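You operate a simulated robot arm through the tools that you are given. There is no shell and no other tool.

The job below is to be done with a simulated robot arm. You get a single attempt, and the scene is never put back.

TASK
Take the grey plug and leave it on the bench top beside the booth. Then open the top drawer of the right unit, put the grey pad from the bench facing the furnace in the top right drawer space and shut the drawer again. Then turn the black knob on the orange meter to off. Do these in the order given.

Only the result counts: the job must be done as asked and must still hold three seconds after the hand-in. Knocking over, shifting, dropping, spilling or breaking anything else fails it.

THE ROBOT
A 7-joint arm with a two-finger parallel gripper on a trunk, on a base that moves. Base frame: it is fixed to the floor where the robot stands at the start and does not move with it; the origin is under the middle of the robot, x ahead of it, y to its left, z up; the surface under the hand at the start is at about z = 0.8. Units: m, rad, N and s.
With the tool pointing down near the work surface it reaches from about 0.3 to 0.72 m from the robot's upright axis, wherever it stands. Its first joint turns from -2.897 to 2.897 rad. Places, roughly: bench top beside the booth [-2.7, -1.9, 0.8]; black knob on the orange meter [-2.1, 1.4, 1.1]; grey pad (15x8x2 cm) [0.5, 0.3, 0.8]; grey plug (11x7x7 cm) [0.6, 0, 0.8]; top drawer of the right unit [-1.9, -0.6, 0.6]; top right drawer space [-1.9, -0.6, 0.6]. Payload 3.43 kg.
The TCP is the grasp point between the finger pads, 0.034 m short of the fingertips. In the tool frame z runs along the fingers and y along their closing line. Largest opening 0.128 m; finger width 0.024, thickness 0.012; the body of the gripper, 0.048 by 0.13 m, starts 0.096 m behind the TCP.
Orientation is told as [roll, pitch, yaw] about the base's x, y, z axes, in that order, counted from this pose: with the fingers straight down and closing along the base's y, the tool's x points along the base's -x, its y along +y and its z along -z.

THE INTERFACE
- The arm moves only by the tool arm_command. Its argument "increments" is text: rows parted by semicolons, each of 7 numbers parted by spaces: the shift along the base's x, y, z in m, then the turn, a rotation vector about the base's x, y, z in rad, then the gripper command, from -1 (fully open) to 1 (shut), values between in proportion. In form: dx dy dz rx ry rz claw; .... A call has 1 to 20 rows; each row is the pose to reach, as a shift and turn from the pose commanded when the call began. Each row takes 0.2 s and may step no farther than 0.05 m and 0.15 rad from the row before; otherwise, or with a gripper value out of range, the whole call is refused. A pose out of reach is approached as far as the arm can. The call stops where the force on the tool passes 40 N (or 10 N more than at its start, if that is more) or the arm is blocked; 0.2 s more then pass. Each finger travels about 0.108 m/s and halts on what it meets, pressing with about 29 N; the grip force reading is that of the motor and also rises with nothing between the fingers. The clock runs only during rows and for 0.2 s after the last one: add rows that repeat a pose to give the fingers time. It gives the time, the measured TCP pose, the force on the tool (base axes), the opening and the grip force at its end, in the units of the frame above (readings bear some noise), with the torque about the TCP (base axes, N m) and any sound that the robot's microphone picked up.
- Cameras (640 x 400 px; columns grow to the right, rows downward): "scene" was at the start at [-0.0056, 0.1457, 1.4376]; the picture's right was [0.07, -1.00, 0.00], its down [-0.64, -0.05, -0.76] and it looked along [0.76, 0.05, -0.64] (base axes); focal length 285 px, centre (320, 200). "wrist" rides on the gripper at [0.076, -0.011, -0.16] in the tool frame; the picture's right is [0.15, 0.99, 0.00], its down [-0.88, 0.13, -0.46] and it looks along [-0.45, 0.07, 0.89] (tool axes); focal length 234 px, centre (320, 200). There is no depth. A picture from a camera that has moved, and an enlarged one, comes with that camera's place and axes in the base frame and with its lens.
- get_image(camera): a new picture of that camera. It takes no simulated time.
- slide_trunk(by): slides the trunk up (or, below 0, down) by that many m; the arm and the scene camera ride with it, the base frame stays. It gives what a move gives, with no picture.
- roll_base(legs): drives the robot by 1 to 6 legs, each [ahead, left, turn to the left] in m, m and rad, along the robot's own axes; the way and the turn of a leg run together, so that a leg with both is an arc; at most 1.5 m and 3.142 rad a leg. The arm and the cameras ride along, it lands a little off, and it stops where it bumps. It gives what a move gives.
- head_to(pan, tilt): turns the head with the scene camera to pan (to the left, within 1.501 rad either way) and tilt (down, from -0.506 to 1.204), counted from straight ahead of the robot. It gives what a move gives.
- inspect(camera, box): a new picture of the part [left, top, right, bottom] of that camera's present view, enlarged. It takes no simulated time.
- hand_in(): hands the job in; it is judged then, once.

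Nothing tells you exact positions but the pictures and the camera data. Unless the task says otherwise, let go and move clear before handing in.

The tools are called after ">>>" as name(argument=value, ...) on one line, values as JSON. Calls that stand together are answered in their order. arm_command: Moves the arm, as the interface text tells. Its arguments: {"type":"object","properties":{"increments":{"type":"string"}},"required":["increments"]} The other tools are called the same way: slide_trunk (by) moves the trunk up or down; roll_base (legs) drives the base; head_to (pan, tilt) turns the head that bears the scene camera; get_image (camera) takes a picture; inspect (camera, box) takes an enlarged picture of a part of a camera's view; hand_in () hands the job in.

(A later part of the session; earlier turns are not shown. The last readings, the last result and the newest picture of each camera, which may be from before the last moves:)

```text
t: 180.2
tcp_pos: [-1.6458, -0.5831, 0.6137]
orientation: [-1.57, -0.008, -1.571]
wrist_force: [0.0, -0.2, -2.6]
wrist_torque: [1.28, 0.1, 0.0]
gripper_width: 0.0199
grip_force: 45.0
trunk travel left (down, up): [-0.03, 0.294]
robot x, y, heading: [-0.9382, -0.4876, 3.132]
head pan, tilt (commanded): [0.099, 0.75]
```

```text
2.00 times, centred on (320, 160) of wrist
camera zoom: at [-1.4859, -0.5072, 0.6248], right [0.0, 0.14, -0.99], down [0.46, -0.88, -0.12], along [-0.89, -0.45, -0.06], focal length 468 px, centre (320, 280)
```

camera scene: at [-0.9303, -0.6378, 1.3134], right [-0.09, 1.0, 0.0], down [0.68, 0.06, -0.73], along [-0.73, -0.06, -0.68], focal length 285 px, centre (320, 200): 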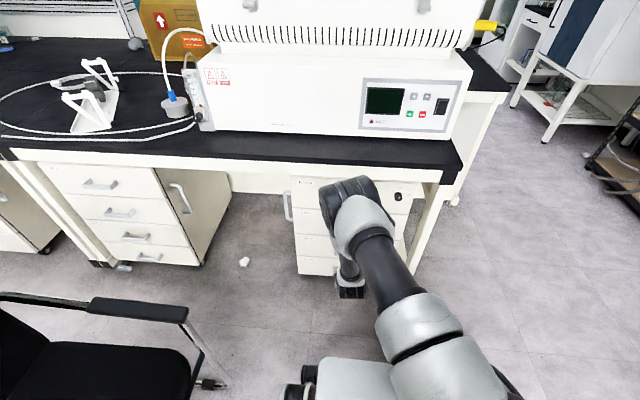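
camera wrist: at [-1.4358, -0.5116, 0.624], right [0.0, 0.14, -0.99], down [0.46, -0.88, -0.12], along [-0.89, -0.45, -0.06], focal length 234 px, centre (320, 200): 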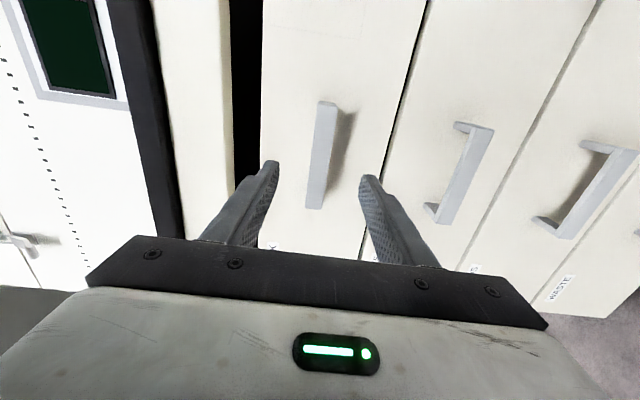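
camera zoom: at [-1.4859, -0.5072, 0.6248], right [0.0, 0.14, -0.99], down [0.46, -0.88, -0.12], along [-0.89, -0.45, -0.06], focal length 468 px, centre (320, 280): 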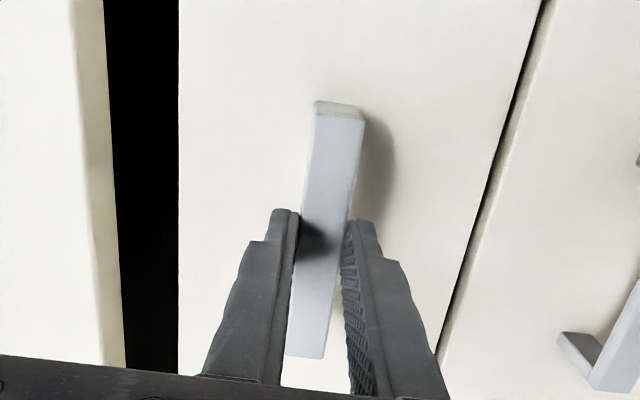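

Gripped at 20 mm. I pull gently by 3 cm and check that the drawer follows.

>>> arm_command(increments="0.01 0 0 0 0 0 1; 0.02 0 0 0 0 0 1; 0.03 0 0 0 0 0 1; 0.03 0 0 0 0 0 1")

>>> get_image(camera="wrist")

```text
t: 181.2
tcp_pos: [-1.6152, -0.5831, 0.6159]
orientation: [-1.571, -0.011, -1.573]
wrist_force: [-0.7, 6.5, -1.3]
wrist_torque: [1.18, -0.01, -0.27]
gripper_width: 0.02
grip_force: 44.8
trunk travel left (down, up): [-0.03, 0.294]
robot x, y, heading: [-0.9323, -0.488, 3.127]
head pan, tilt (commanded): [0.099, 0.75]
```

```text
taken
camera wrist: at [-1.456, -0.5075, 0.6245], right [0.0, 0.14, -0.99], down [0.45, -0.88, -0.12], along [-0.89, -0.45, -0.06], focal length 234 px, centre (320, 200)
```

wrist: 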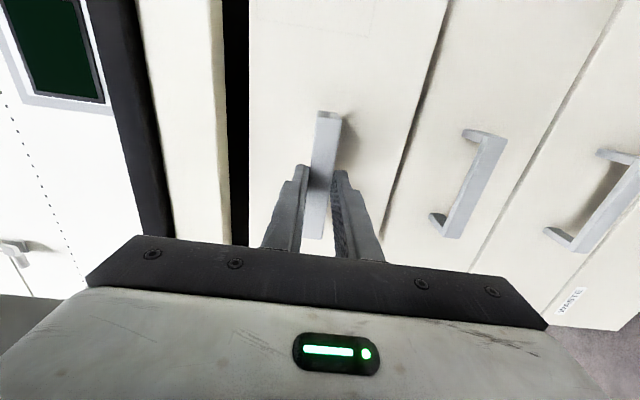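

The drawer slides with the gripper. I pull it further open with the arm.

>>> arm_command(increments="0.025 0 0 0 0 0 1; 0.05 0 0 0 0 0 1; 0.075 0 0 0 0 0 1; 0.1 0 0 0 0 0 1; 0.12 0 0 0 0 0 1; 0.12 0 0 0 0 0 1")

>>> get_image(camera="wrist")

>>> get_image(camera="scene")

```text
t: 182.6
tcp_pos: [-1.4962, -0.5824, 0.6152]
orientation: [-1.566, -0.008, -1.576]
wrist_force: [1.0, 18.0, -19.7]
wrist_torque: [1.13, -0.15, -0.41]
gripper_width: 0.0197
grip_force: 45.1
trunk travel left (down, up): [-0.03, 0.294]
robot x, y, heading: [-0.9365, -0.4897, 3.132]
head pan, tilt (commanded): [0.099, 0.75]
```

```text
taken
camera wrist: at [-1.3355, -0.5081, 0.6258], right [0.01, 0.14, -0.99], down [0.45, -0.88, -0.12], along [-0.89, -0.45, -0.07], focal length 234 px, centre (320, 200)
```

wrist: 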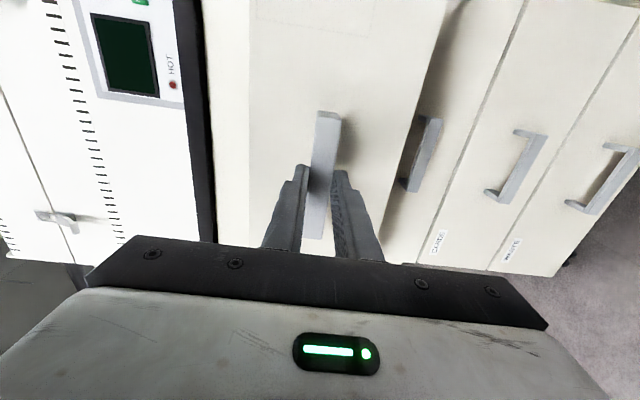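

```text
taken
camera scene: at [-0.9315, -0.6373, 1.3134], right [-0.09, 1.0, 0.0], down [0.68, 0.06, -0.73], along [-0.73, -0.06, -0.68], focal length 285 px, centre (320, 200)
```

scene: 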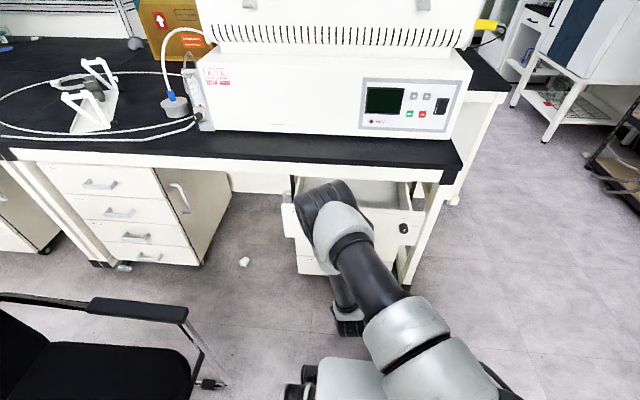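

The drawer is about 15 cm open; sideways and vertical forces built up a little, so I ease the gripper in the direction it's being pushed.

>>> arm_command(increments="0 0.002 -0.002 0 0 0 1; 0 0.004 -0.003 0 0 0 1; 0 0.004 -0.003 0 0 0 1")

```text
t: 183.4
tcp_pos: [-1.4968, -0.583, 0.614]
orientation: [-1.576, -0.012, -1.566]
wrist_force: [-0.4, -1.8, 1.7]
wrist_torque: [1.07, -0.23, -0.91]
gripper_width: 0.0198
grip_force: 44.9
trunk travel left (down, up): [-0.03, 0.294]
robot x, y, heading: [-0.939, -0.4895, 3.132]
head pan, tilt (commanded): [0.099, 0.75]
```

>>> arm_command(increments="0.025 0.0007 -0.0005 0 0 0 1; 0.05 0.0013 -0.001 0 0 0 1; 0.075 0.002 -0.0015 0 0 0 1; 0.075 0.002 -0.0015 0 0 0 1")

>>> get_image(camera="scene")

```text
t: 184.2
tcp_pos: [-1.4253, -0.5824, 0.6143]
orientation: [-1.588, -0.011, -1.562]
wrist_force: [-0.3, -0.9, 8.3]
wrist_torque: [1.41, -0.15, 0.12]
gripper_width: 0.0197
grip_force: 45.1
trunk travel left (down, up): [-0.03, 0.294]
robot x, y, heading: [-0.9322, -0.4881, 3.132]
head pan, tilt (commanded): [0.099, 0.75]
stopped in row 4: the force on the tool passed its limit at 42 N (the readings are from after the stop); the commanded pose is now the measured one
```

```text
taken
camera scene: at [-0.9297, -0.6382, 1.3131], right [-0.09, 1.0, 0.0], down [0.68, 0.06, -0.73], along [-0.73, -0.07, -0.68], focal length 285 px, centre (320, 200)
```

scene: 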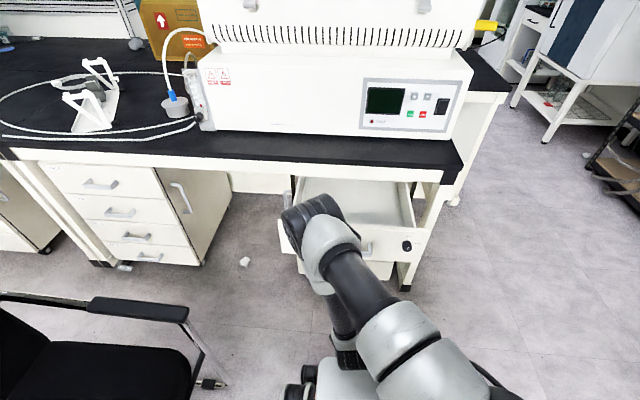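

The drawer is about 22 cm open and the pull hit a force limit. I check gently whether it's the drawer's end stop.

>>> get_image(camera="wrist")

>>> arm_command(increments="0.003 0 0.0 0 0 0 1; 0.006 0 0 0 0 0 1; 0.006 0 0 0 0 0 1")

```text
taken
camera wrist: at [-1.2669, -0.5055, 0.6211], right [-0.02, 0.13, -0.99], down [0.46, -0.88, -0.13], along [-0.89, -0.46, -0.05], focal length 234 px, centre (320, 200)
```

wrist: 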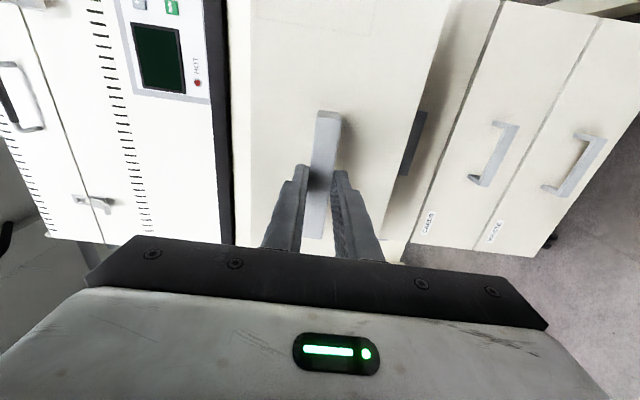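

```text
t: 185.0
tcp_pos: [-1.4186, -0.5827, 0.6149]
orientation: [-1.586, -0.016, -1.562]
wrist_force: [-2.7, -2.9, 17.3]
wrist_torque: [1.08, 0.14, -0.09]
gripper_width: 0.0199
grip_force: 45.0
trunk travel left (down, up): [-0.03, 0.294]
robot x, y, heading: [-0.9392, -0.4898, 3.129]
head pan, tilt (commanded): [0.099, 0.75]
```

The drawer still slides freely, but the arm is folded tight. I release the handle, back the base up a bit, and regrip for a little more opening.

>>> arm_command(increments="0 0 0.002 0 0 0 1; 0 0 0.003 0 0 0 0.5; 0 0 0.003 0 0 0 0.2; 0 0 0.003 0 0 0 -0.1; 0 0 0.003 0 0 0 -0.1; 0 0 0.003 0 0 0 -0.1")

>>> roll_base(legs=[[-0.15, 0, 0]])

>>> get_image(camera="wrist")

>>> get_image(camera="scene")

```text
t: 186.4
tcp_pos: [-1.4202, -0.5824, 0.6155]
orientation: [-1.583, -0.016, -1.562]
wrist_force: [-0.7, 0.3, -0.7]
wrist_torque: [0.02, 0.01, -0.01]
gripper_width: 0.0706
grip_force: 0.0
trunk travel left (down, up): [-0.03, 0.294]
robot x, y, heading: [-0.9355, -0.4869, 3.134]
head pan, tilt (commanded): [0.099, 0.75]
```

```text
t: 187.8
tcp_pos: [-1.2765, -0.5846, 0.6155]
orientation: [-1.586, -0.016, -1.562]
wrist_force: [0.4, 0.1, -0.2]
wrist_torque: [0.01, 0.01, 0.0]
gripper_width: 0.0704
grip_force: 0.0
trunk travel left (down, up): [-0.03, 0.294]
robot x, y, heading: [-0.7922, -0.4881, 3.134]
head pan, tilt (commanded): [0.099, 0.75]
```

```text
taken
camera wrist: at [-1.1169, -0.507, 0.6227], right [-0.01, 0.13, -0.99], down [0.46, -0.88, -0.12], along [-0.89, -0.46, -0.05], focal length 234 px, centre (320, 200)
```

wrist: 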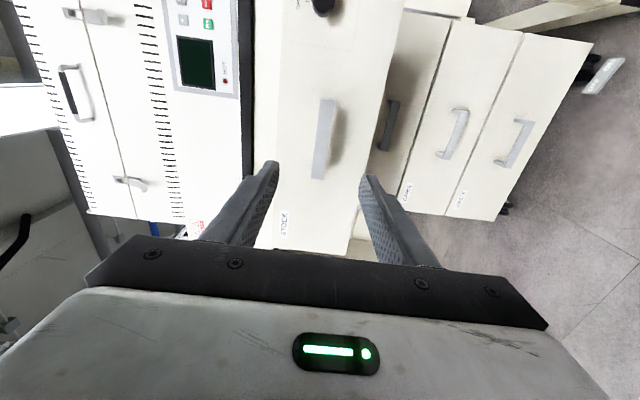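

```text
taken
camera scene: at [-0.7865, -0.6394, 1.3134], right [-0.09, 1.0, 0.0], down [0.68, 0.06, -0.73], along [-0.73, -0.07, -0.68], focal length 285 px, centre (320, 200)
```

scene: 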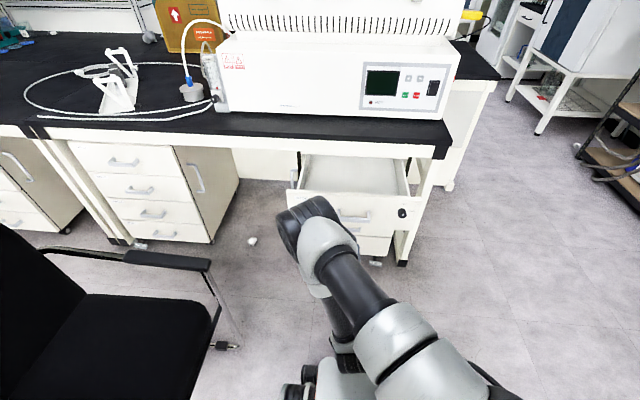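

The drawer stays open. I move forward along the same line and regrip the bar.

>>> arm_command(increments="-0.045 0.001 0 0 0 0 -0.1; -0.09 0.002 0 0 0 0 -0.1; -0.12 0.002 0 0 0 0 -0.1; -0.144 0.002 0 0 0 0 -0.1; -0.144 0.002 0 0 0 0 -0.1")

>>> inspect(camera="wrist", box=[220, 60, 420, 260])

```text
t: 189.0
tcp_pos: [-1.4215, -0.5815, 0.6149]
orientation: [-1.583, -0.015, -1.562]
wrist_force: [-0.5, -0.5, -0.8]
wrist_torque: [-0.02, 0.0, 0.02]
gripper_width: 0.0702
grip_force: 0.0
trunk travel left (down, up): [-0.03, 0.294]
robot x, y, heading: [-0.7945, -0.4915, 3.134]
head pan, tilt (commanded): [0.099, 0.75]
```

```text
2.00 times, centred on (320, 160) of wrist
camera zoom: at [-1.2621, -0.5046, 0.6221], right [-0.01, 0.13, -0.99], down [0.46, -0.88, -0.12], along [-0.89, -0.46, -0.05], focal length 468 px, centre (320, 280)
```

zoom: 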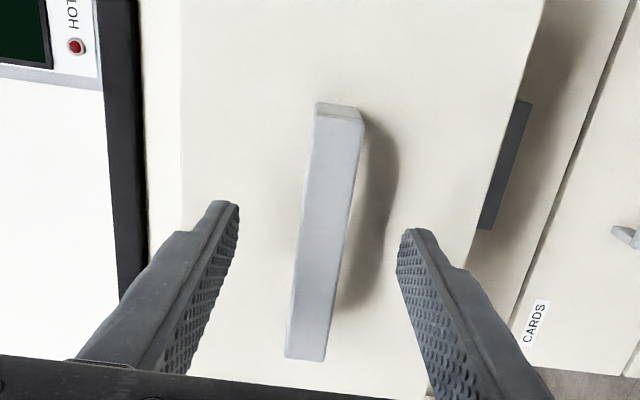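

Well aligned. I close on the bar and pull another 8 cm.

>>> arm_command(increments="0 0 0 0 0 0 0.3; 0 0 0 0 0 0 0.7; 0 0 0 0 0 0 1; 0 0 0 0 0 0 1")

>>> arm_command(increments="0.02 0 0 0 0 0 1; 0.04 0 0 0 0 0 1; 0.06 0 0 0 0 0 1; 0.08 0 0 0 0 0 1; 0.08 0 0 0 0 0 1")

>>> get_image(camera="scene")

```text
t: 190.0
tcp_pos: [-1.4216, -0.5828, 0.6139]
orientation: [-1.582, -0.012, -1.561]
wrist_force: [-1.9, -0.9, -0.6]
wrist_torque: [1.22, -0.39, -0.02]
gripper_width: 0.0198
grip_force: 45.1
trunk travel left (down, up): [-0.03, 0.294]
robot x, y, heading: [-0.7913, -0.4914, 3.13]
head pan, tilt (commanded): [0.099, 0.75]
```

```text
t: 191.2
tcp_pos: [-1.3406, -0.5819, 0.6141]
orientation: [-1.581, -0.015, -1.566]
wrist_force: [-0.8, 10.0, -8.6]
wrist_torque: [1.16, -0.56, -0.34]
gripper_width: 0.02
grip_force: 45.0
trunk travel left (down, up): [-0.03, 0.294]
robot x, y, heading: [-0.7933, -0.4892, 3.131]
head pan, tilt (commanded): [0.099, 0.75]
```

```text
taken
camera scene: at [-0.7871, -0.6392, 1.3134], right [-0.09, 1.0, 0.0], down [0.68, 0.06, -0.73], along [-0.73, -0.07, -0.68], focal length 285 px, centre (320, 200)
```

scene: 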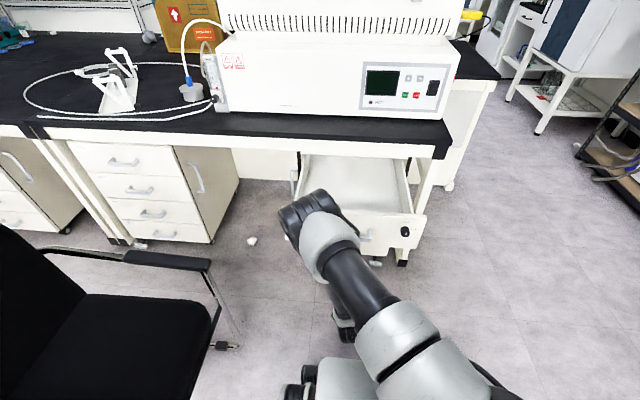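

The drawer is now about 30 cm open. I release the bar and back the gripper straight off.

>>> arm_command(increments="0 0.002 -0.0015 0 0 0 1; 0 0.002 -0.0015 0 0 0 0.5; 0 0.002 -0.0015 0 0 0 0.1; 0 0.002 -0.0015 0 0 0 -0.1; 0 0.002 -0.0015 0 0 0 -0.1; 0.03 0.002 -0.0015 0 0 0 -0.1; 0.06 0.002 -0.0015 0 0 0 -0.1; 0.06 0.002 -0.0015 0 0 0 -0.1")

>>> roll_base(legs=[[-0.2, 0, 0]])

>>> arm_command(increments="0 0 0.045 0 0 0 -0.1; 0 0 0.09 0 0 0 -0.1; 0 0 0.135 0 0 0 -0.1; 0 0 0.18 0 0 0 -0.1; 0 0 0.225 0 0 0 -0.1; -0.02 0 0.27 0 0 0 -0.1; -0.04 0 0.315 0 0 0 -0.1; -0.06 0 0.36 0 0 0 -0.1; -0.08 0 0.4 0 0 0 -0.1; -0.08 0 0.4 0 0 0 -0.1")

>>> get_image(camera="scene")

```text
t: 193.0
tcp_pos: [-1.279, -0.5801, 0.6165]
orientation: [-1.584, -0.016, -1.562]
wrist_force: [0.3, 0.6, 0.0]
wrist_torque: [0.02, -0.03, 0.01]
gripper_width: 0.0705
grip_force: 0.2
trunk travel left (down, up): [-0.03, 0.294]
robot x, y, heading: [-0.7914, -0.4925, 3.136]
head pan, tilt (commanded): [0.099, 0.75]
```

```text
t: 194.6
tcp_pos: [-1.0797, -0.5823, 0.6166]
orientation: [-1.585, -0.014, -1.564]
wrist_force: [-0.6, 0.0, 0.4]
wrist_torque: [-0.01, 0.0, -0.03]
gripper_width: 0.0703
grip_force: 0.0
trunk travel left (down, up): [-0.03, 0.294]
robot x, y, heading: [-0.5932, -0.4934, 3.128]
head pan, tilt (commanded): [0.099, 0.75]
```

```text
t: 196.8
tcp_pos: [-1.1597, -0.5791, 1.015]
orientation: [-1.584, -0.014, -1.562]
wrist_force: [0.5, 0.1, 0.5]
wrist_torque: [0.0, 0.01, 0.0]
gripper_width: 0.0702
grip_force: 0.0
out of reach, approached as far as the arm can: row 5, 6
trunk travel left (down, up): [-0.03, 0.294]
robot x, y, heading: [-0.5954, -0.4941, 3.133]
head pan, tilt (commanded): [0.099, 0.75]
```

```text
taken
camera scene: at [-0.5882, -0.6412, 1.3134], right [-0.09, 1.0, 0.0], down [0.68, 0.06, -0.73], along [-0.73, -0.07, -0.68], focal length 285 px, centre (320, 200)
```

scene: 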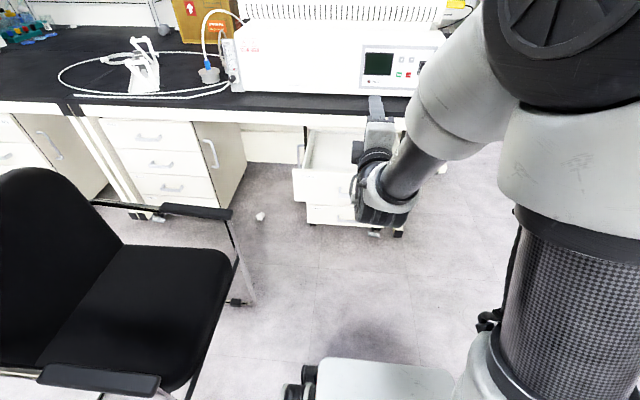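

The drawer stays open by itself. I roll the tool back and point it down again, then head for the pad.

>>> arm_command(increments="0 0 0 -0.14 0 0 -0.1; 0 0 0 -0.28 0 0 -0.1; 0 0 0 -0.42 0 0 -0.1; 0 0 0 -0.56 0 0 -0.1; 0 0 0 -0.70 0 0 -0.1; 0 0 0 -0.84 0 0 -0.1; 0 0 0 -0.98 0 0 -0.1; 0 0 0 -1.12 0 0 -0.1; 0 0 0 -1.26 0 0 -0.1; 0 0 0 -1.40 0 0 -0.1; 0 0 0 -1.54 0 0 -0.1; 0 0 0 -1.5708 0 0 -0.1")

>>> arm_command(increments="0 0 0.01 0 -0.14 0 -0.1; 0 0 0.02 0 -0.28 0 -0.1; 0 0 0.03 0 -0.42 0 -0.1; 0.01 0 0.04 0 -0.56 0 -0.1; 0.02 0 0.05 0 -0.70 0 -0.1; 0.03 0 0.06 0 -0.84 0 -0.1; 0.05 0 0.06 0 -0.98 0 -0.1; 0.07 0 0.06 0 -1.12 0 -0.1; 0.09 0 0.06 0 -1.26 0 -0.1; 0.11 0 0.06 0 -1.40 0 -0.1; 0.13 0 0.06 0 -1.54 0 -0.1; 0.15 0 0.06 0 -1.5708 0 -0.1; 0.15 0 0.06 0 -1.5708 0 -0.1")

>>> head_to(pan=0.0, tilt=0.6)

>>> get_image(camera="scene")

>>> get_image(camera="wrist")

```text
t: 199.4
tcp_pos: [-1.1606, -0.579, 1.0163]
orientation: [1.979, -1.552, 1.149]
wrist_force: [0.3, 0.0, 0.4]
wrist_torque: [0.0, 0.0, -0.01]
gripper_width: 0.0702
grip_force: 0.1
trunk travel left (down, up): [-0.03, 0.294]
robot x, y, heading: [-0.5912, -0.4942, 3.132]
head pan, tilt (commanded): [0.099, 0.75]
```

```text
t: 202.2
tcp_pos: [-1.0091, -0.5811, 1.0782]
orientation: [-0.011, -0.007, 3.125]
wrist_force: [-0.9, 0.6, 0.0]
wrist_torque: [-0.01, -0.02, -0.02]
gripper_width: 0.0704
grip_force: 0.1
out of reach, approached as far as the arm can: row 5
trunk travel left (down, up): [-0.03, 0.294]
robot x, y, heading: [-0.5947, -0.495, 3.132]
head pan, tilt (commanded): [0.099, 0.75]
```

```text
t: 202.9
tcp_pos: [-1.01, -0.5827, 1.0772]
orientation: [-0.013, -0.006, 3.127]
wrist_force: [-0.5, -0.3, 0.0]
wrist_torque: [0.04, -0.05, 0.03]
gripper_width: 0.0702
grip_force: 0.2
trunk travel left (down, up): [-0.03, 0.294]
robot x, y, heading: [-0.5938, -0.4948, 3.128]
head pan, tilt (commanded): [0.0, 0.6]
```

```text
taken
camera scene: at [-0.594, -0.633, 1.3262], right [0.01, 1.0, 0.0], down [0.57, -0.01, -0.82], along [-0.82, 0.01, -0.57], focal length 285 px, centre (320, 200)
```

scene: 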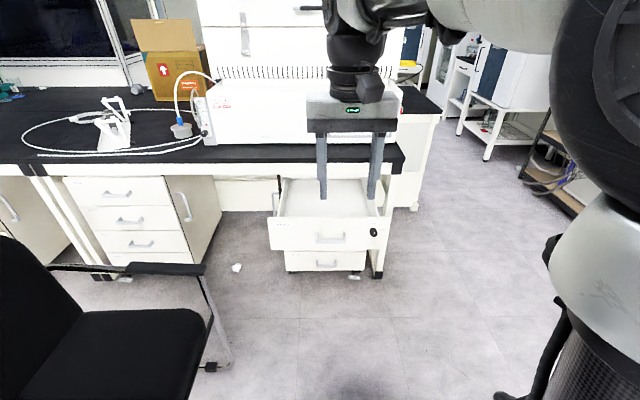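

```text
taken
camera wrist: at [-0.9332, -0.5738, 1.2361], right [0.13, -0.99, -0.01], down [-0.88, -0.12, 0.46], along [-0.46, -0.05, -0.89], focal length 234 px, centre (320, 200)
```

wrist: 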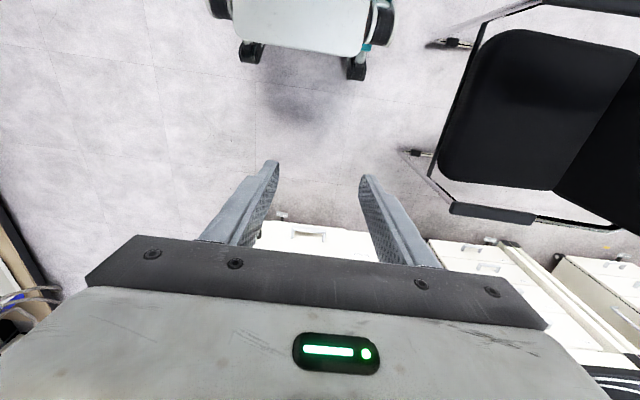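

The drawer stands open and empty. I raise the trunk again, move away from the chair, turn round and return to the start bench for the grey pad.

>>> slide_trunk(by=0.12)

>>> roll_base(legs=[[0.0, -0.6, 0], [0, 0, -3.13]])

>>> head_to(pan=0.0, tilt=0.6)

>>> get_image(camera="scene")

```text
t: 204.4
tcp_pos: [-1.0108, -0.583, 1.1972]
orientation: [-0.014, -0.008, 3.124]
wrist_force: [-0.1, 0.4, -0.4]
wrist_torque: [0.0, -0.03, -0.04]
gripper_width: 0.0707
grip_force: 0.0
trunk travel left (down, up): [-0.15, 0.174]
robot x, y, heading: [-0.5936, -0.4952, 3.135]
head pan, tilt (commanded): [0.0, 0.6]
```

```text
t: 218.2
tcp_pos: [-0.1695, 0.1966, 1.1973]
orientation: [-0.012, -0.007, -0.014]
wrist_force: [0.4, -0.7, 0.2]
wrist_torque: [0.02, 0.0, -0.02]
gripper_width: 0.0704
grip_force: 0.0
trunk travel left (down, up): [-0.15, 0.174]
robot x, y, heading: [-0.5877, 0.105, -0.008]
head pan, tilt (commanded): [0.0, 0.6]
```

```text
t: 218.8
tcp_pos: [-0.1688, 0.196, 1.1966]
orientation: [-0.013, -0.009, -0.014]
wrist_force: [-0.2, -0.1, 0.7]
wrist_torque: [-0.02, 0.03, 0.03]
gripper_width: 0.0702
grip_force: 0.0
trunk travel left (down, up): [-0.15, 0.174]
robot x, y, heading: [-0.5838, 0.1021, -0.006]
head pan, tilt (commanded): [0.0, 0.6]
```

```text
taken
camera scene: at [-0.5861, 0.2461, 1.4463], right [-0.01, -1.0, 0.0], down [-0.56, 0.01, -0.83], along [0.83, -0.01, -0.56], focal length 285 px, centre (320, 200)
```

scene: 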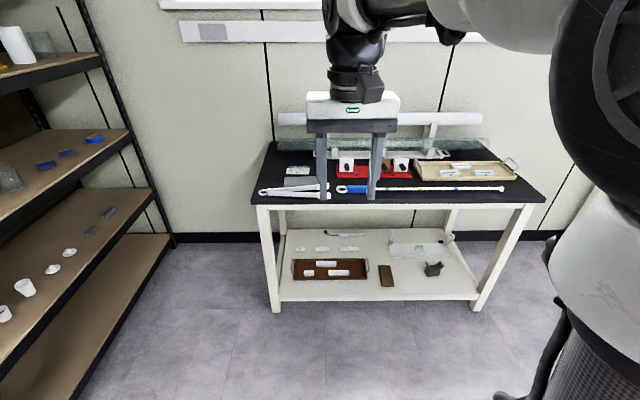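

The start bench is ahead with the pad on its left part. I drive up to it.

>>> roll_base(legs=[[0.53, 0.12, 0.007]])

>>> get_image(camera="wrist")

>>> head_to(pan=0.0, tilt=0.8)

>>> get_image(camera="scene")

```text
t: 221.9
tcp_pos: [0.3581, 0.3116, 1.1974]
orientation: [-0.016, -0.009, -0.013]
wrist_force: [0.2, -0.2, 0.2]
wrist_torque: [0.0, 0.04, -0.01]
gripper_width: 0.0704
grip_force: 0.1
trunk travel left (down, up): [-0.15, 0.174]
robot x, y, heading: [-0.0571, 0.2215, -0.011]
head pan, tilt (commanded): [0.0, 0.6]
```

```text
taken
camera wrist: at [0.2801, 0.3034, 1.3562], right [-0.14, 0.99, -0.01], down [0.88, 0.13, 0.46], along [0.46, 0.05, -0.89], focal length 234 px, centre (320, 200)
```

wrist: 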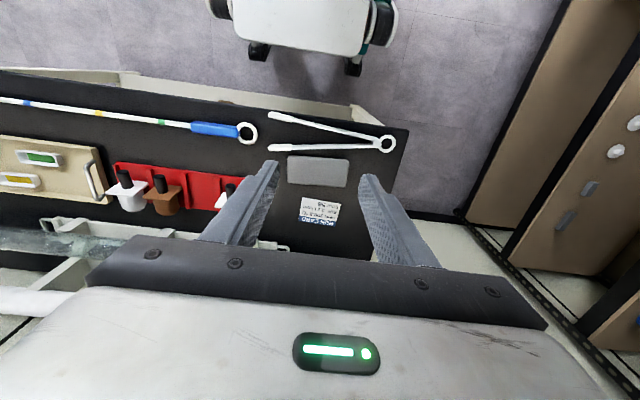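

```text
t: 222.6
tcp_pos: [0.3568, 0.3124, 1.197]
orientation: [-0.012, -0.008, -0.012]
wrist_force: [-0.8, 0.4, 0.8]
wrist_torque: [-0.02, 0.02, 0.01]
gripper_width: 0.0702
grip_force: 0.1
trunk travel left (down, up): [-0.15, 0.174]
robot x, y, heading: [-0.0597, 0.2194, -0.007]
head pan, tilt (commanded): [0.0, 0.799]
```

```text
taken
camera scene: at [-0.0672, 0.361, 1.4295], right [-0.01, -1.0, 0.0], down [-0.72, 0.0, -0.7], along [0.7, 0.0, -0.72], focal length 285 px, centre (320, 200)
```

scene: 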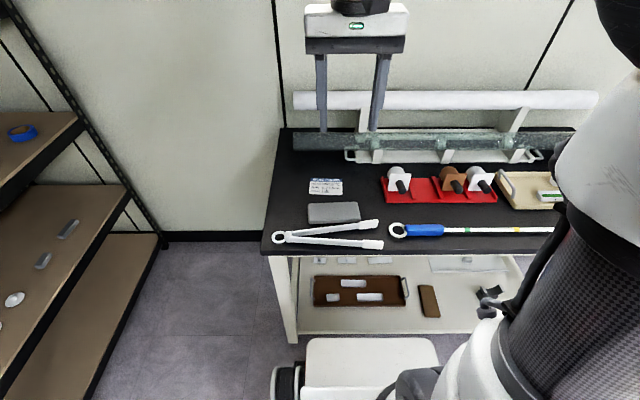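

The pad lies close to the tongs' upper leg, so the gap matters. I zoom in to measure it.

>>> inspect(camera="scene", box=[260, 165, 400, 260])

>>> inspect(camera="wrist", box=[250, 90, 420, 250])

```text
4.21 times, centred on (330, 212) of scene
camera zoom: at [-0.0672, 0.361, 1.4295], right [-0.01, -1.0, 0.0], down [-0.72, 0.0, -0.7], along [0.7, 0.0, -0.72], focal length 1201 px, centre (278, 147)
```

zoom: 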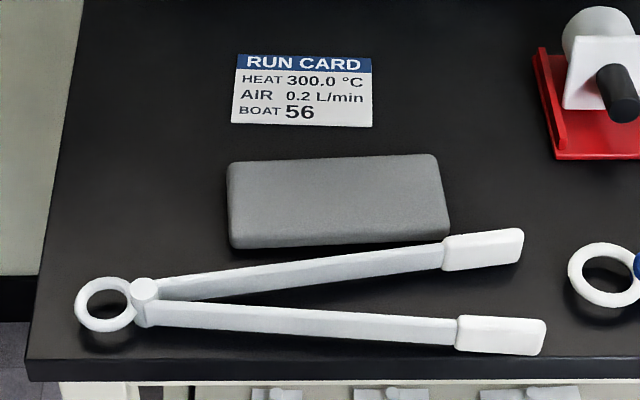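

```text
2.50 times, centred on (335, 170) of wrist
camera zoom: at [0.2801, 0.3034, 1.3562], right [-0.13, 0.99, -0.01], down [0.88, 0.13, 0.46], along [0.46, 0.05, -0.89], focal length 585 px, centre (282, 275)
```

zoom: 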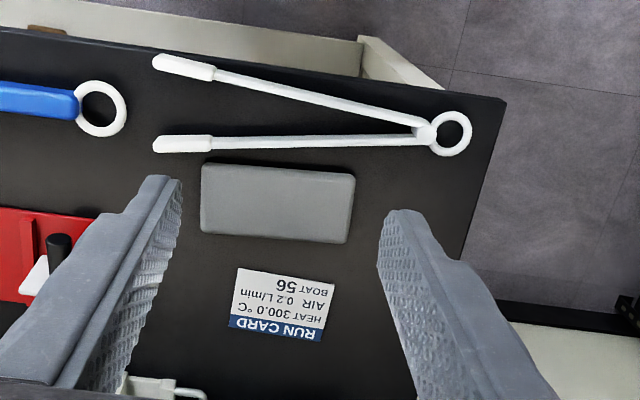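

The pad's centre is at about (0.481, 0.320), turned about 0.056 rad; the gap between its near side and the tongs' leg is only 1.4 cm at the middle, about 1.9 cm near its left end. I rotate the gripper a quarter turn and come closer to measure the gap properly.

>>> arm_command(increments="0.0 0 0 0.013 0.008 0.013 -0.9; 0.0 0 0 0.013 0.008 0.013 -0.9")

>>> arm_command(increments="0.02 0 0 0 0 0.14 -0.9; 0.04 0.01 0 0 0 0.28 -0.9; 0.06 0.02 0 0 0 0.42 -0.9; 0.08 0.03 0 0 0 0.56 -0.9; 0.1 0.04 0 0 0 0.70 -0.9; 0.12 0.05 0 0 0 0.84 -0.9; 0.122 0.055 -0.02 0 0 0.98 -0.9; 0.122 0.055 -0.05 0 0 1.12 -0.9; 0.122 0.055 -0.08 0 0 1.26 -0.9; 0.122 0.055 -0.11 0 0 1.40 -0.9; 0.122 0.055 -0.14 0 0 1.54 -0.9; 0.122 0.055 -0.17 0 0 1.627 -0.9; 0.122 0.055 -0.17 0 0 1.627 -0.9")

>>> get_image(camera="wrist")

>>> get_image(camera="scene")

```text
t: 223.2
tcp_pos: [0.3567, 0.3113, 1.1975]
orientation: [0.0, 0.001, 0.002]
wrist_force: [0.2, 0.5, -1.0]
wrist_torque: [0.01, -0.01, 0.01]
gripper_width: 0.1215
grip_force: 0.1
trunk travel left (down, up): [-0.15, 0.174]
robot x, y, heading: [-0.0599, 0.2204, -0.01]
head pan, tilt (commanded): [0.0, 0.799]
```

```text
t: 226.0
tcp_pos: [0.4797, 0.369, 1.0271]
orientation: [0.0, 0.001, 1.63]
wrist_force: [0.7, -0.2, 0.9]
wrist_torque: [0.01, 0.0, 0.02]
gripper_width: 0.1214
grip_force: 0.0
trunk travel left (down, up): [-0.15, 0.174]
robot x, y, heading: [-0.0619, 0.2204, -0.001]
head pan, tilt (commanded): [0.0, 0.799]
```

```text
taken
camera wrist: at [0.4943, 0.293, 1.1859], right [-0.98, -0.2, 0.0], down [-0.18, 0.87, 0.46], along [-0.09, 0.45, -0.89], focal length 234 px, centre (320, 200)
```

wrist: 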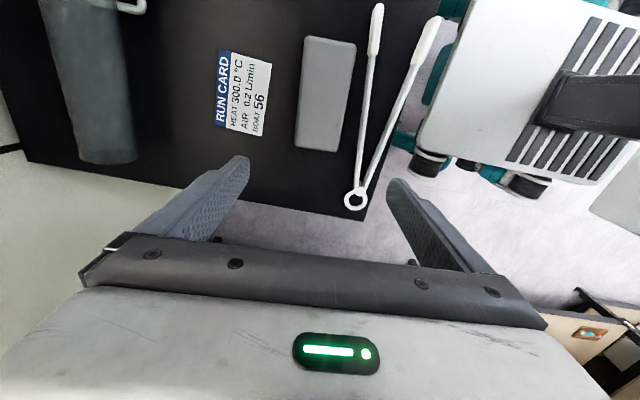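

```text
taken
camera scene: at [-0.0671, 0.361, 1.4294], right [-0.01, -1.0, 0.0], down [-0.72, 0.0, -0.7], along [0.7, 0.0, -0.72], focal length 285 px, centre (320, 200)
```

scene: 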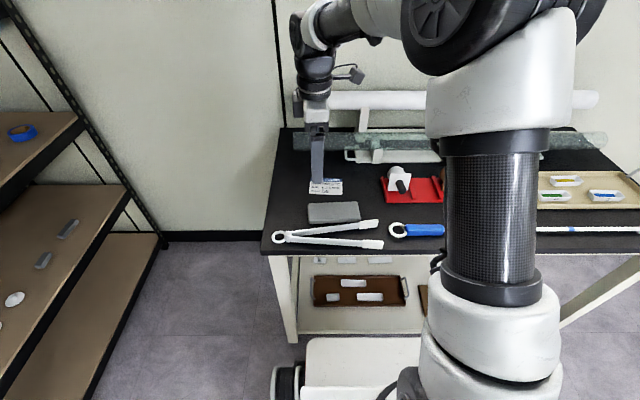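

>>> inspect(camera="wrist", box=[270, 0, 430, 220])

```text
1.82 times, centred on (350, 110) of wrist
camera zoom: at [0.4943, 0.293, 1.1859], right [-0.98, -0.2, 0.0], down [-0.18, 0.87, 0.46], along [-0.09, 0.45, -0.89], focal length 426 px, centre (266, 364)
```

zoom: 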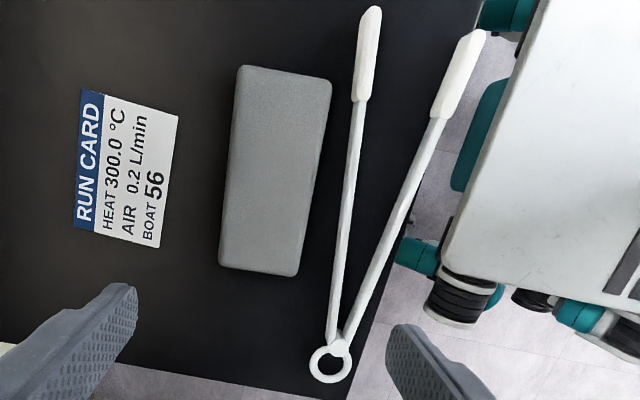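

From this angle the gap near the pad's left half is about 2.7 cm, enough for a 1.2 cm finger. I set the opening to 94 mm, shift to y≈0.358 and come down to just above the pad for another look.

>>> arm_command(increments="0.002 -0.006 -0.04 0 0 -0.002 -0.47; 0.004 -0.011 -0.08 0 0 -0.002 -0.47; 0.004 -0.011 -0.12 0 0 -0.002 -0.47; 0.004 -0.011 -0.145 0 0 -0.002 -0.47; 0.004 -0.011 -0.145 0 0 -0.002 -0.47")

>>> get_image(camera="wrist")

>>> inspect(camera="scene", box=[260, 140, 400, 260])

```text
t: 227.2
tcp_pos: [0.4825, 0.3563, 0.8803]
orientation: [0.002, -0.001, 1.627]
wrist_force: [-0.4, -0.8, 0.8]
wrist_torque: [0.01, 0.0, 0.01]
gripper_width: 0.0944
grip_force: 0.0
trunk travel left (down, up): [-0.15, 0.174]
robot x, y, heading: [-0.0562, 0.221, -0.005]
head pan, tilt (commanded): [0.0, 0.799]
```

```text
taken
camera wrist: at [0.4976, 0.2814, 1.0396], right [-0.98, -0.2, 0.0], down [-0.18, 0.87, 0.46], along [-0.09, 0.45, -0.89], focal length 234 px, centre (320, 200)
```

wrist: 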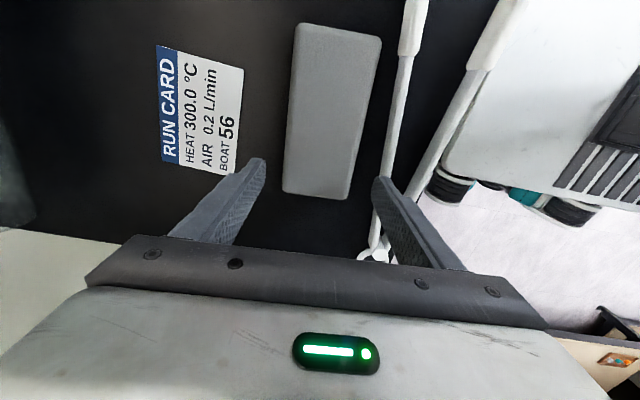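

```text
3.33 times, centred on (330, 200) of scene
camera zoom: at [-0.0671, 0.361, 1.4294], right [-0.01, -1.0, 0.0], down [-0.72, 0.0, -0.7], along [0.7, 0.0, -0.72], focal length 950 px, centre (287, 200)
```

zoom: 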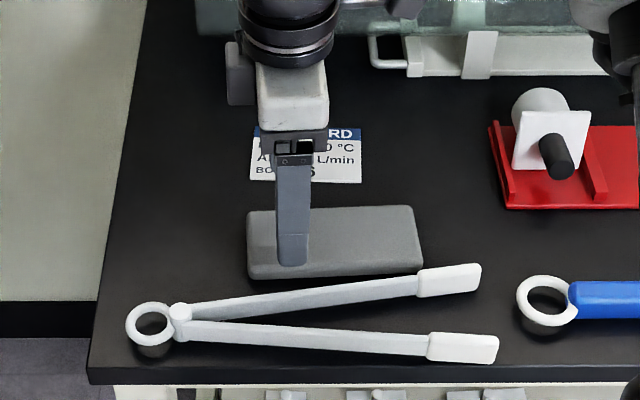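

>>> inspect(camera="wrist", box=[240, 60, 440, 260])

```text
2.00 times, centred on (340, 160) of wrist
camera zoom: at [0.4976, 0.2814, 1.0396], right [-0.98, -0.2, 0.0], down [-0.18, 0.87, 0.46], along [-0.09, 0.45, -0.89], focal length 468 px, centre (280, 280)
```

zoom: 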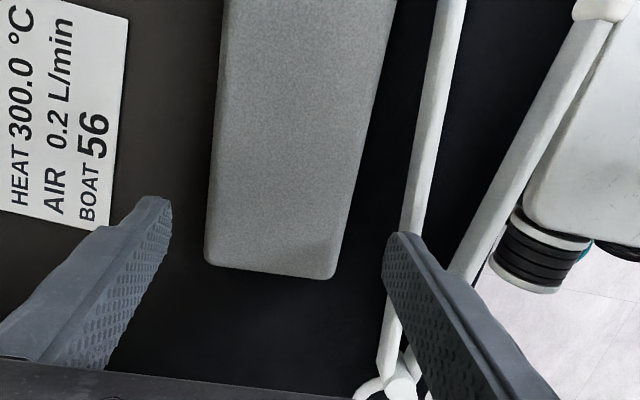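

In the tool frame the pad spans -38 to +40 mm and the tongs' leg starts at about +65 mm, so a 90 mm opening gives the near finger 5–7 mm on each side. I go down half way and check.

>>> arm_command(increments="0 0 -0.01 0 0 0 -0.41; 0 0 -0.025 0 0 0 -0.41; 0 0 -0.025 0 0 0 -0.41")

>>> inspect(camera="wrist", box=[240, 60, 440, 260])

>>> inspect(camera="scene", box=[280, 180, 380, 250])

```text
t: 228.0
tcp_pos: [0.4829, 0.3578, 0.8556]
orientation: [0.0, 0.001, 1.627]
wrist_force: [-0.5, -0.5, -0.2]
wrist_torque: [0.02, 0.0, -0.02]
gripper_width: 0.0901
grip_force: 0.1
trunk travel left (down, up): [-0.15, 0.174]
robot x, y, heading: [-0.0578, 0.225, -0.011]
head pan, tilt (commanded): [0.0, 0.799]
```

```text
2.00 times, centred on (340, 160) of wrist
camera zoom: at [0.4985, 0.282, 1.0152], right [-0.98, -0.2, 0.0], down [-0.18, 0.87, 0.46], along [-0.09, 0.45, -0.89], focal length 468 px, centre (280, 280)
```

zoom: 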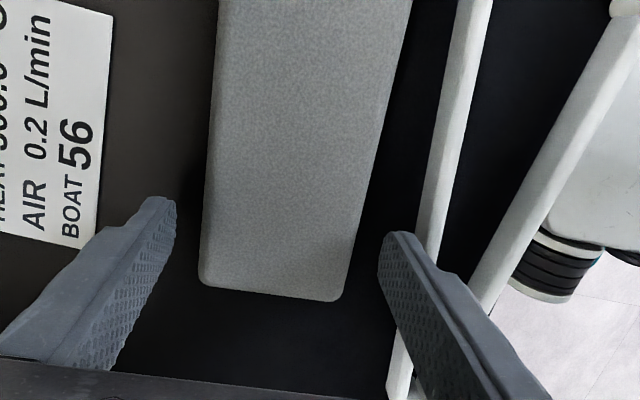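

```text
5.71 times, centred on (330, 215) of scene
camera zoom: at [-0.0671, 0.361, 1.4294], right [-0.01, -1.0, 0.0], down [-0.72, 0.0, -0.7], along [0.7, 0.0, -0.72], focal length 1629 px, centre (263, 114)
```

zoom: 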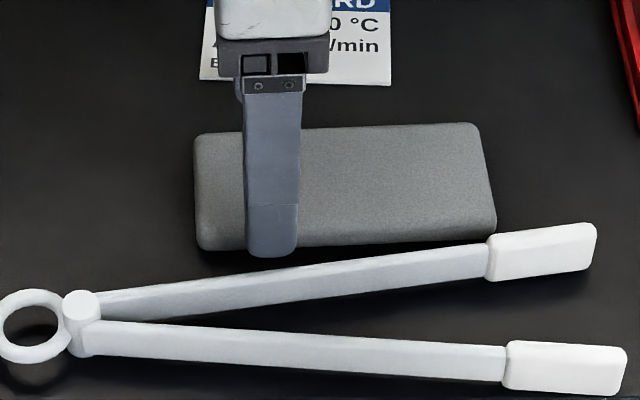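

The leg's far edge comes out at x≈0.418 and the finger's outer face at 0.426, so it clears. I lower the rest of the way slowly.

>>> arm_command(increments="0 0 -0.006 0 0 0 -0.41; 0 0 -0.012 0 0 0 -0.41; 0 0 -0.018 0 0 0 -0.41; 0 0 -0.018 0 0 0 -0.41")

>>> inspect(camera="wrist", box=[240, 60, 440, 260])

>>> inspect(camera="scene", box=[280, 180, 380, 250])

```text
t: 229.0
tcp_pos: [0.4836, 0.3563, 0.8403]
orientation: [0.001, 0.001, 1.627]
wrist_force: [-0.2, 0.0, -0.6]
wrist_torque: [0.03, 0.03, -0.03]
gripper_width: 0.0903
grip_force: 0.0
trunk travel left (down, up): [-0.15, 0.174]
robot x, y, heading: [-0.0571, 0.2174, -0.002]
head pan, tilt (commanded): [0.0, 0.799]
```

```text
2.00 times, centred on (340, 160) of wrist
camera zoom: at [0.4985, 0.2809, 0.9985], right [-0.98, -0.2, 0.0], down [-0.18, 0.87, 0.46], along [-0.09, 0.45, -0.89], focal length 468 px, centre (280, 280)
```

zoom: 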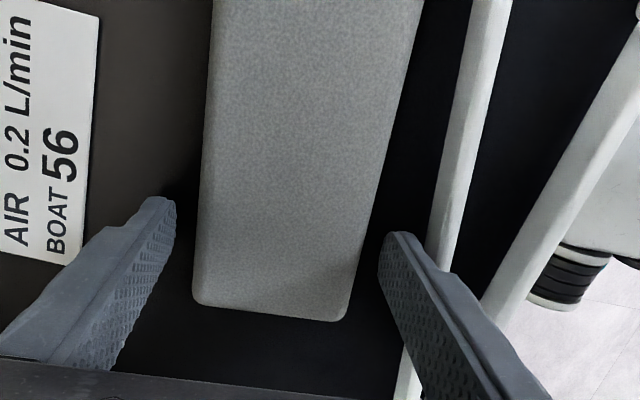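

```text
5.71 times, centred on (330, 215) of scene
camera zoom: at [-0.0672, 0.361, 1.4294], right [-0.01, -1.0, 0.0], down [-0.72, 0.0, -0.7], along [0.7, 0.0, -0.72], focal length 1629 px, centre (263, 114)
```

zoom: 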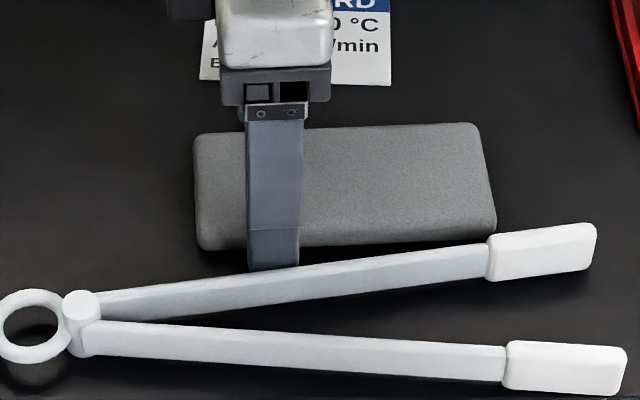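

No contact anywhere. I close on the pad.

>>> arm_command(increments="0 0 -0.001 0 0 0 -0.35; 0 0 -0.001 0 0 0 -0.28; 0 0 -0.001 0 0 0 -0.2; 0 0 -0.001 0 0 0 0.2; 0 0 -0.001 0 0 0 1; 0 0 -0.001 0 0 0 1; 0 0 -0.001 0 0 0 1")

>>> inspect(camera="wrist", box=[240, 60, 440, 260])

```text
t: 230.6
tcp_pos: [0.4822, 0.3558, 0.8389]
orientation: [-0.001, 0.001, 1.626]
wrist_force: [-0.1, -0.7, 0.4]
wrist_torque: [-0.01, -0.04, -0.03]
gripper_width: 0.0711
grip_force: 28.9
trunk travel left (down, up): [-0.15, 0.174]
robot x, y, heading: [-0.0564, 0.2204, -0.007]
head pan, tilt (commanded): [0.0, 0.799]
```

```text
2.00 times, centred on (340, 160) of wrist
camera zoom: at [0.4985, 0.2808, 0.9975], right [-0.98, -0.2, 0.0], down [-0.18, 0.87, 0.46], along [-0.09, 0.45, -0.89], focal length 468 px, centre (280, 280)
```

zoom: 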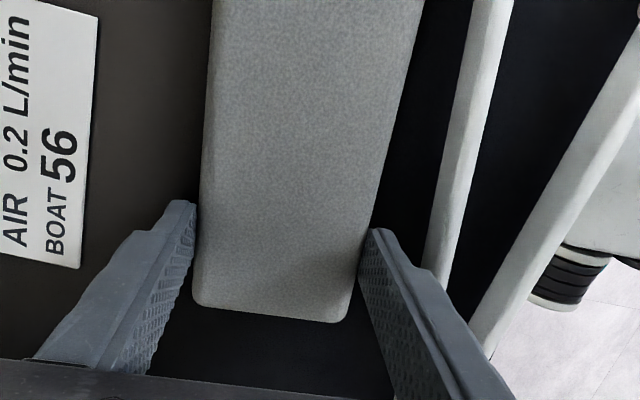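

The pad is gripped at 71 mm. I lift it straight up.

>>> arm_command(increments="0 0 0.01 0 0 0 1; 0 0 0.03 0 0 0 1; 0 0 0.06 0 0 0 1; 0 0 0.1 0 0 0 1; 0 0 0.14 0 0 0 1; 0 0 0.18 0 0 0 1; 0 0 0.22 0 0 0 1; 0 0 0.26 0 0 0 1; 0 0 0.26 0 0 0 1")

>>> get_image(camera="wrist")

>>> get_image(camera="scene")

```text
t: 232.6
tcp_pos: [0.48, 0.3555, 1.0979]
orientation: [0.001, 0.0, 1.625]
wrist_force: [-0.5, -0.1, -1.2]
wrist_torque: [0.04, 0.0, 0.01]
gripper_width: 0.0709
grip_force: 29.2
trunk travel left (down, up): [-0.15, 0.174]
robot x, y, heading: [-0.0574, 0.2187, -0.008]
head pan, tilt (commanded): [0.0, 0.799]
```

```text
taken
camera wrist: at [0.4959, 0.2801, 1.2575], right [-0.98, -0.2, 0.0], down [-0.18, 0.87, 0.46], along [-0.09, 0.45, -0.89], focal length 234 px, centre (320, 200)
```

wrist: 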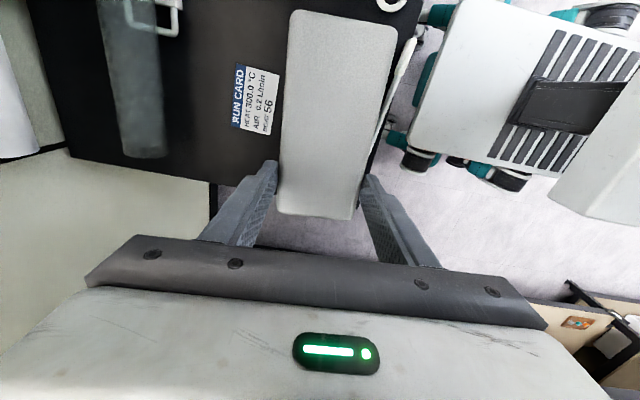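

```text
taken
camera scene: at [-0.0672, 0.361, 1.4294], right [-0.01, -1.0, 0.0], down [-0.72, 0.0, -0.7], along [0.7, 0.0, -0.72], focal length 285 px, centre (320, 200)
```

scene: 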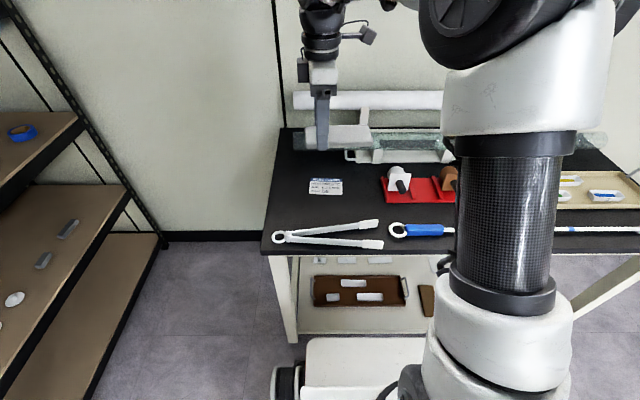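

The pad is lifted level and the tongs, card and rack are undisturbed. I retract, back off, turn round and go back to the open drawer.

>>> arm_command(increments="-0.04 -0.015 0.02 0 0 0 1; -0.08 -0.03 0.04 0 0 0 1; -0.1 -0.04 0.05 0 0 0 1; -0.1 -0.04 0.05 0 0 0 1")

>>> roll_base(legs=[[-0.53, -0.12, 0], [0, 0, 3.13]])

>>> head_to(pan=0.0, tilt=0.6)

>>> get_image(camera="scene")

```text
t: 233.6
tcp_pos: [0.3807, 0.3136, 1.1501]
orientation: [0.001, 0.0, 1.627]
wrist_force: [0.2, 0.2, 0.0]
wrist_torque: [0.06, 0.0, 0.01]
gripper_width: 0.0711
grip_force: 29.3
trunk travel left (down, up): [-0.15, 0.174]
robot x, y, heading: [-0.0558, 0.22, -0.007]
head pan, tilt (commanded): [0.0, 0.799]
```

```text
t: 244.3
tcp_pos: [-1.0251, 0.0124, 1.1499]
orientation: [0.001, 0.001, -1.523]
wrist_force: [0.4, 1.2, -0.6]
wrist_torque: [-0.02, -0.01, 0.0]
gripper_width: 0.0712
grip_force: 29.1
trunk travel left (down, up): [-0.15, 0.174]
robot x, y, heading: [-0.5837, 0.1012, 3.126]
head pan, tilt (commanded): [0.0, 0.799]
```

```text
t: 245.0
tcp_pos: [-1.0245, 0.0106, 1.1496]
orientation: [0.001, 0.0, -1.523]
wrist_force: [-0.1, 0.3, -1.2]
wrist_torque: [-0.03, 0.04, -0.01]
gripper_width: 0.0711
grip_force: 28.8
trunk travel left (down, up): [-0.15, 0.174]
robot x, y, heading: [-0.5857, 0.1039, 3.132]
head pan, tilt (commanded): [0.0, 0.6]
```

```text
taken
camera scene: at [-0.5852, -0.0394, 1.4462], right [0.01, 1.0, 0.0], down [0.57, -0.01, -0.82], along [-0.82, 0.01, -0.57], focal length 285 px, centre (320, 200)
```

scene: 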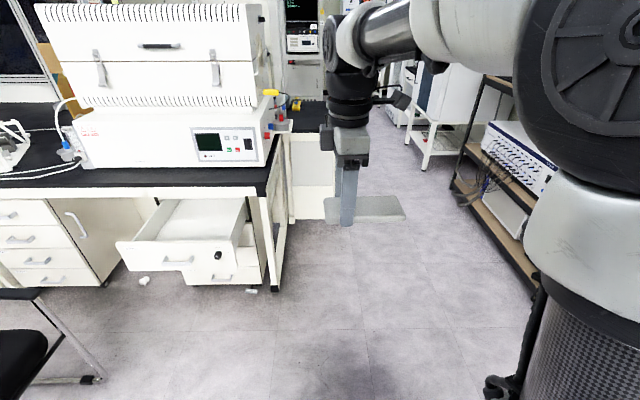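

The drawer is open and waiting at the left. I slide in front of it.

>>> roll_base(legs=[[0.0, 0.6, 0.01], [0.33, 0, 0]])

>>> head_to(pan=0.1, tilt=0.75)

>>> get_image(camera="scene")

>>> get_image(camera="wrist")

```text
t: 253.2
tcp_pos: [-1.3653, -0.6057, 1.1507]
orientation: [-0.001, 0.001, -1.514]
wrist_force: [-0.7, 0.4, -0.1]
wrist_torque: [-0.02, 0.01, 0.0]
gripper_width: 0.0711
grip_force: 29.1
trunk travel left (down, up): [-0.15, 0.174]
robot x, y, heading: [-0.9254, -0.5129, 3.138]
head pan, tilt (commanded): [0.0, 0.6]
```

```text
t: 253.9
tcp_pos: [-1.3656, -0.606, 1.1508]
orientation: [-0.001, 0.001, -1.515]
wrist_force: [0.2, -0.6, -0.7]
wrist_torque: [-0.02, 0.0, 0.02]
gripper_width: 0.0713
grip_force: 28.7
trunk travel left (down, up): [-0.15, 0.174]
robot x, y, heading: [-0.9245, -0.5099, 3.135]
head pan, tilt (commanded): [0.099, 0.75]
```

```text
taken
camera scene: at [-0.9188, -0.6614, 1.4334], right [-0.09, 1.0, 0.0], down [0.68, 0.06, -0.73], along [-0.73, -0.07, -0.68], focal length 285 px, centre (320, 200)
```

scene: 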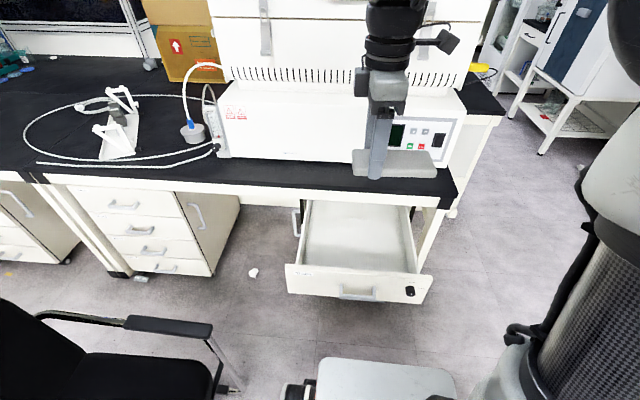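

```text
taken
camera wrist: at [-1.3807, -0.5303, 1.3092], right [0.98, 0.2, 0.0], down [0.18, -0.87, 0.46], along [0.09, -0.45, -0.89], focal length 234 px, centre (320, 200)
```

wrist: 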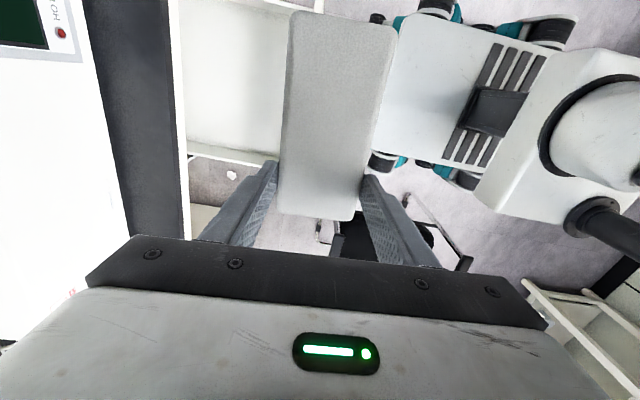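

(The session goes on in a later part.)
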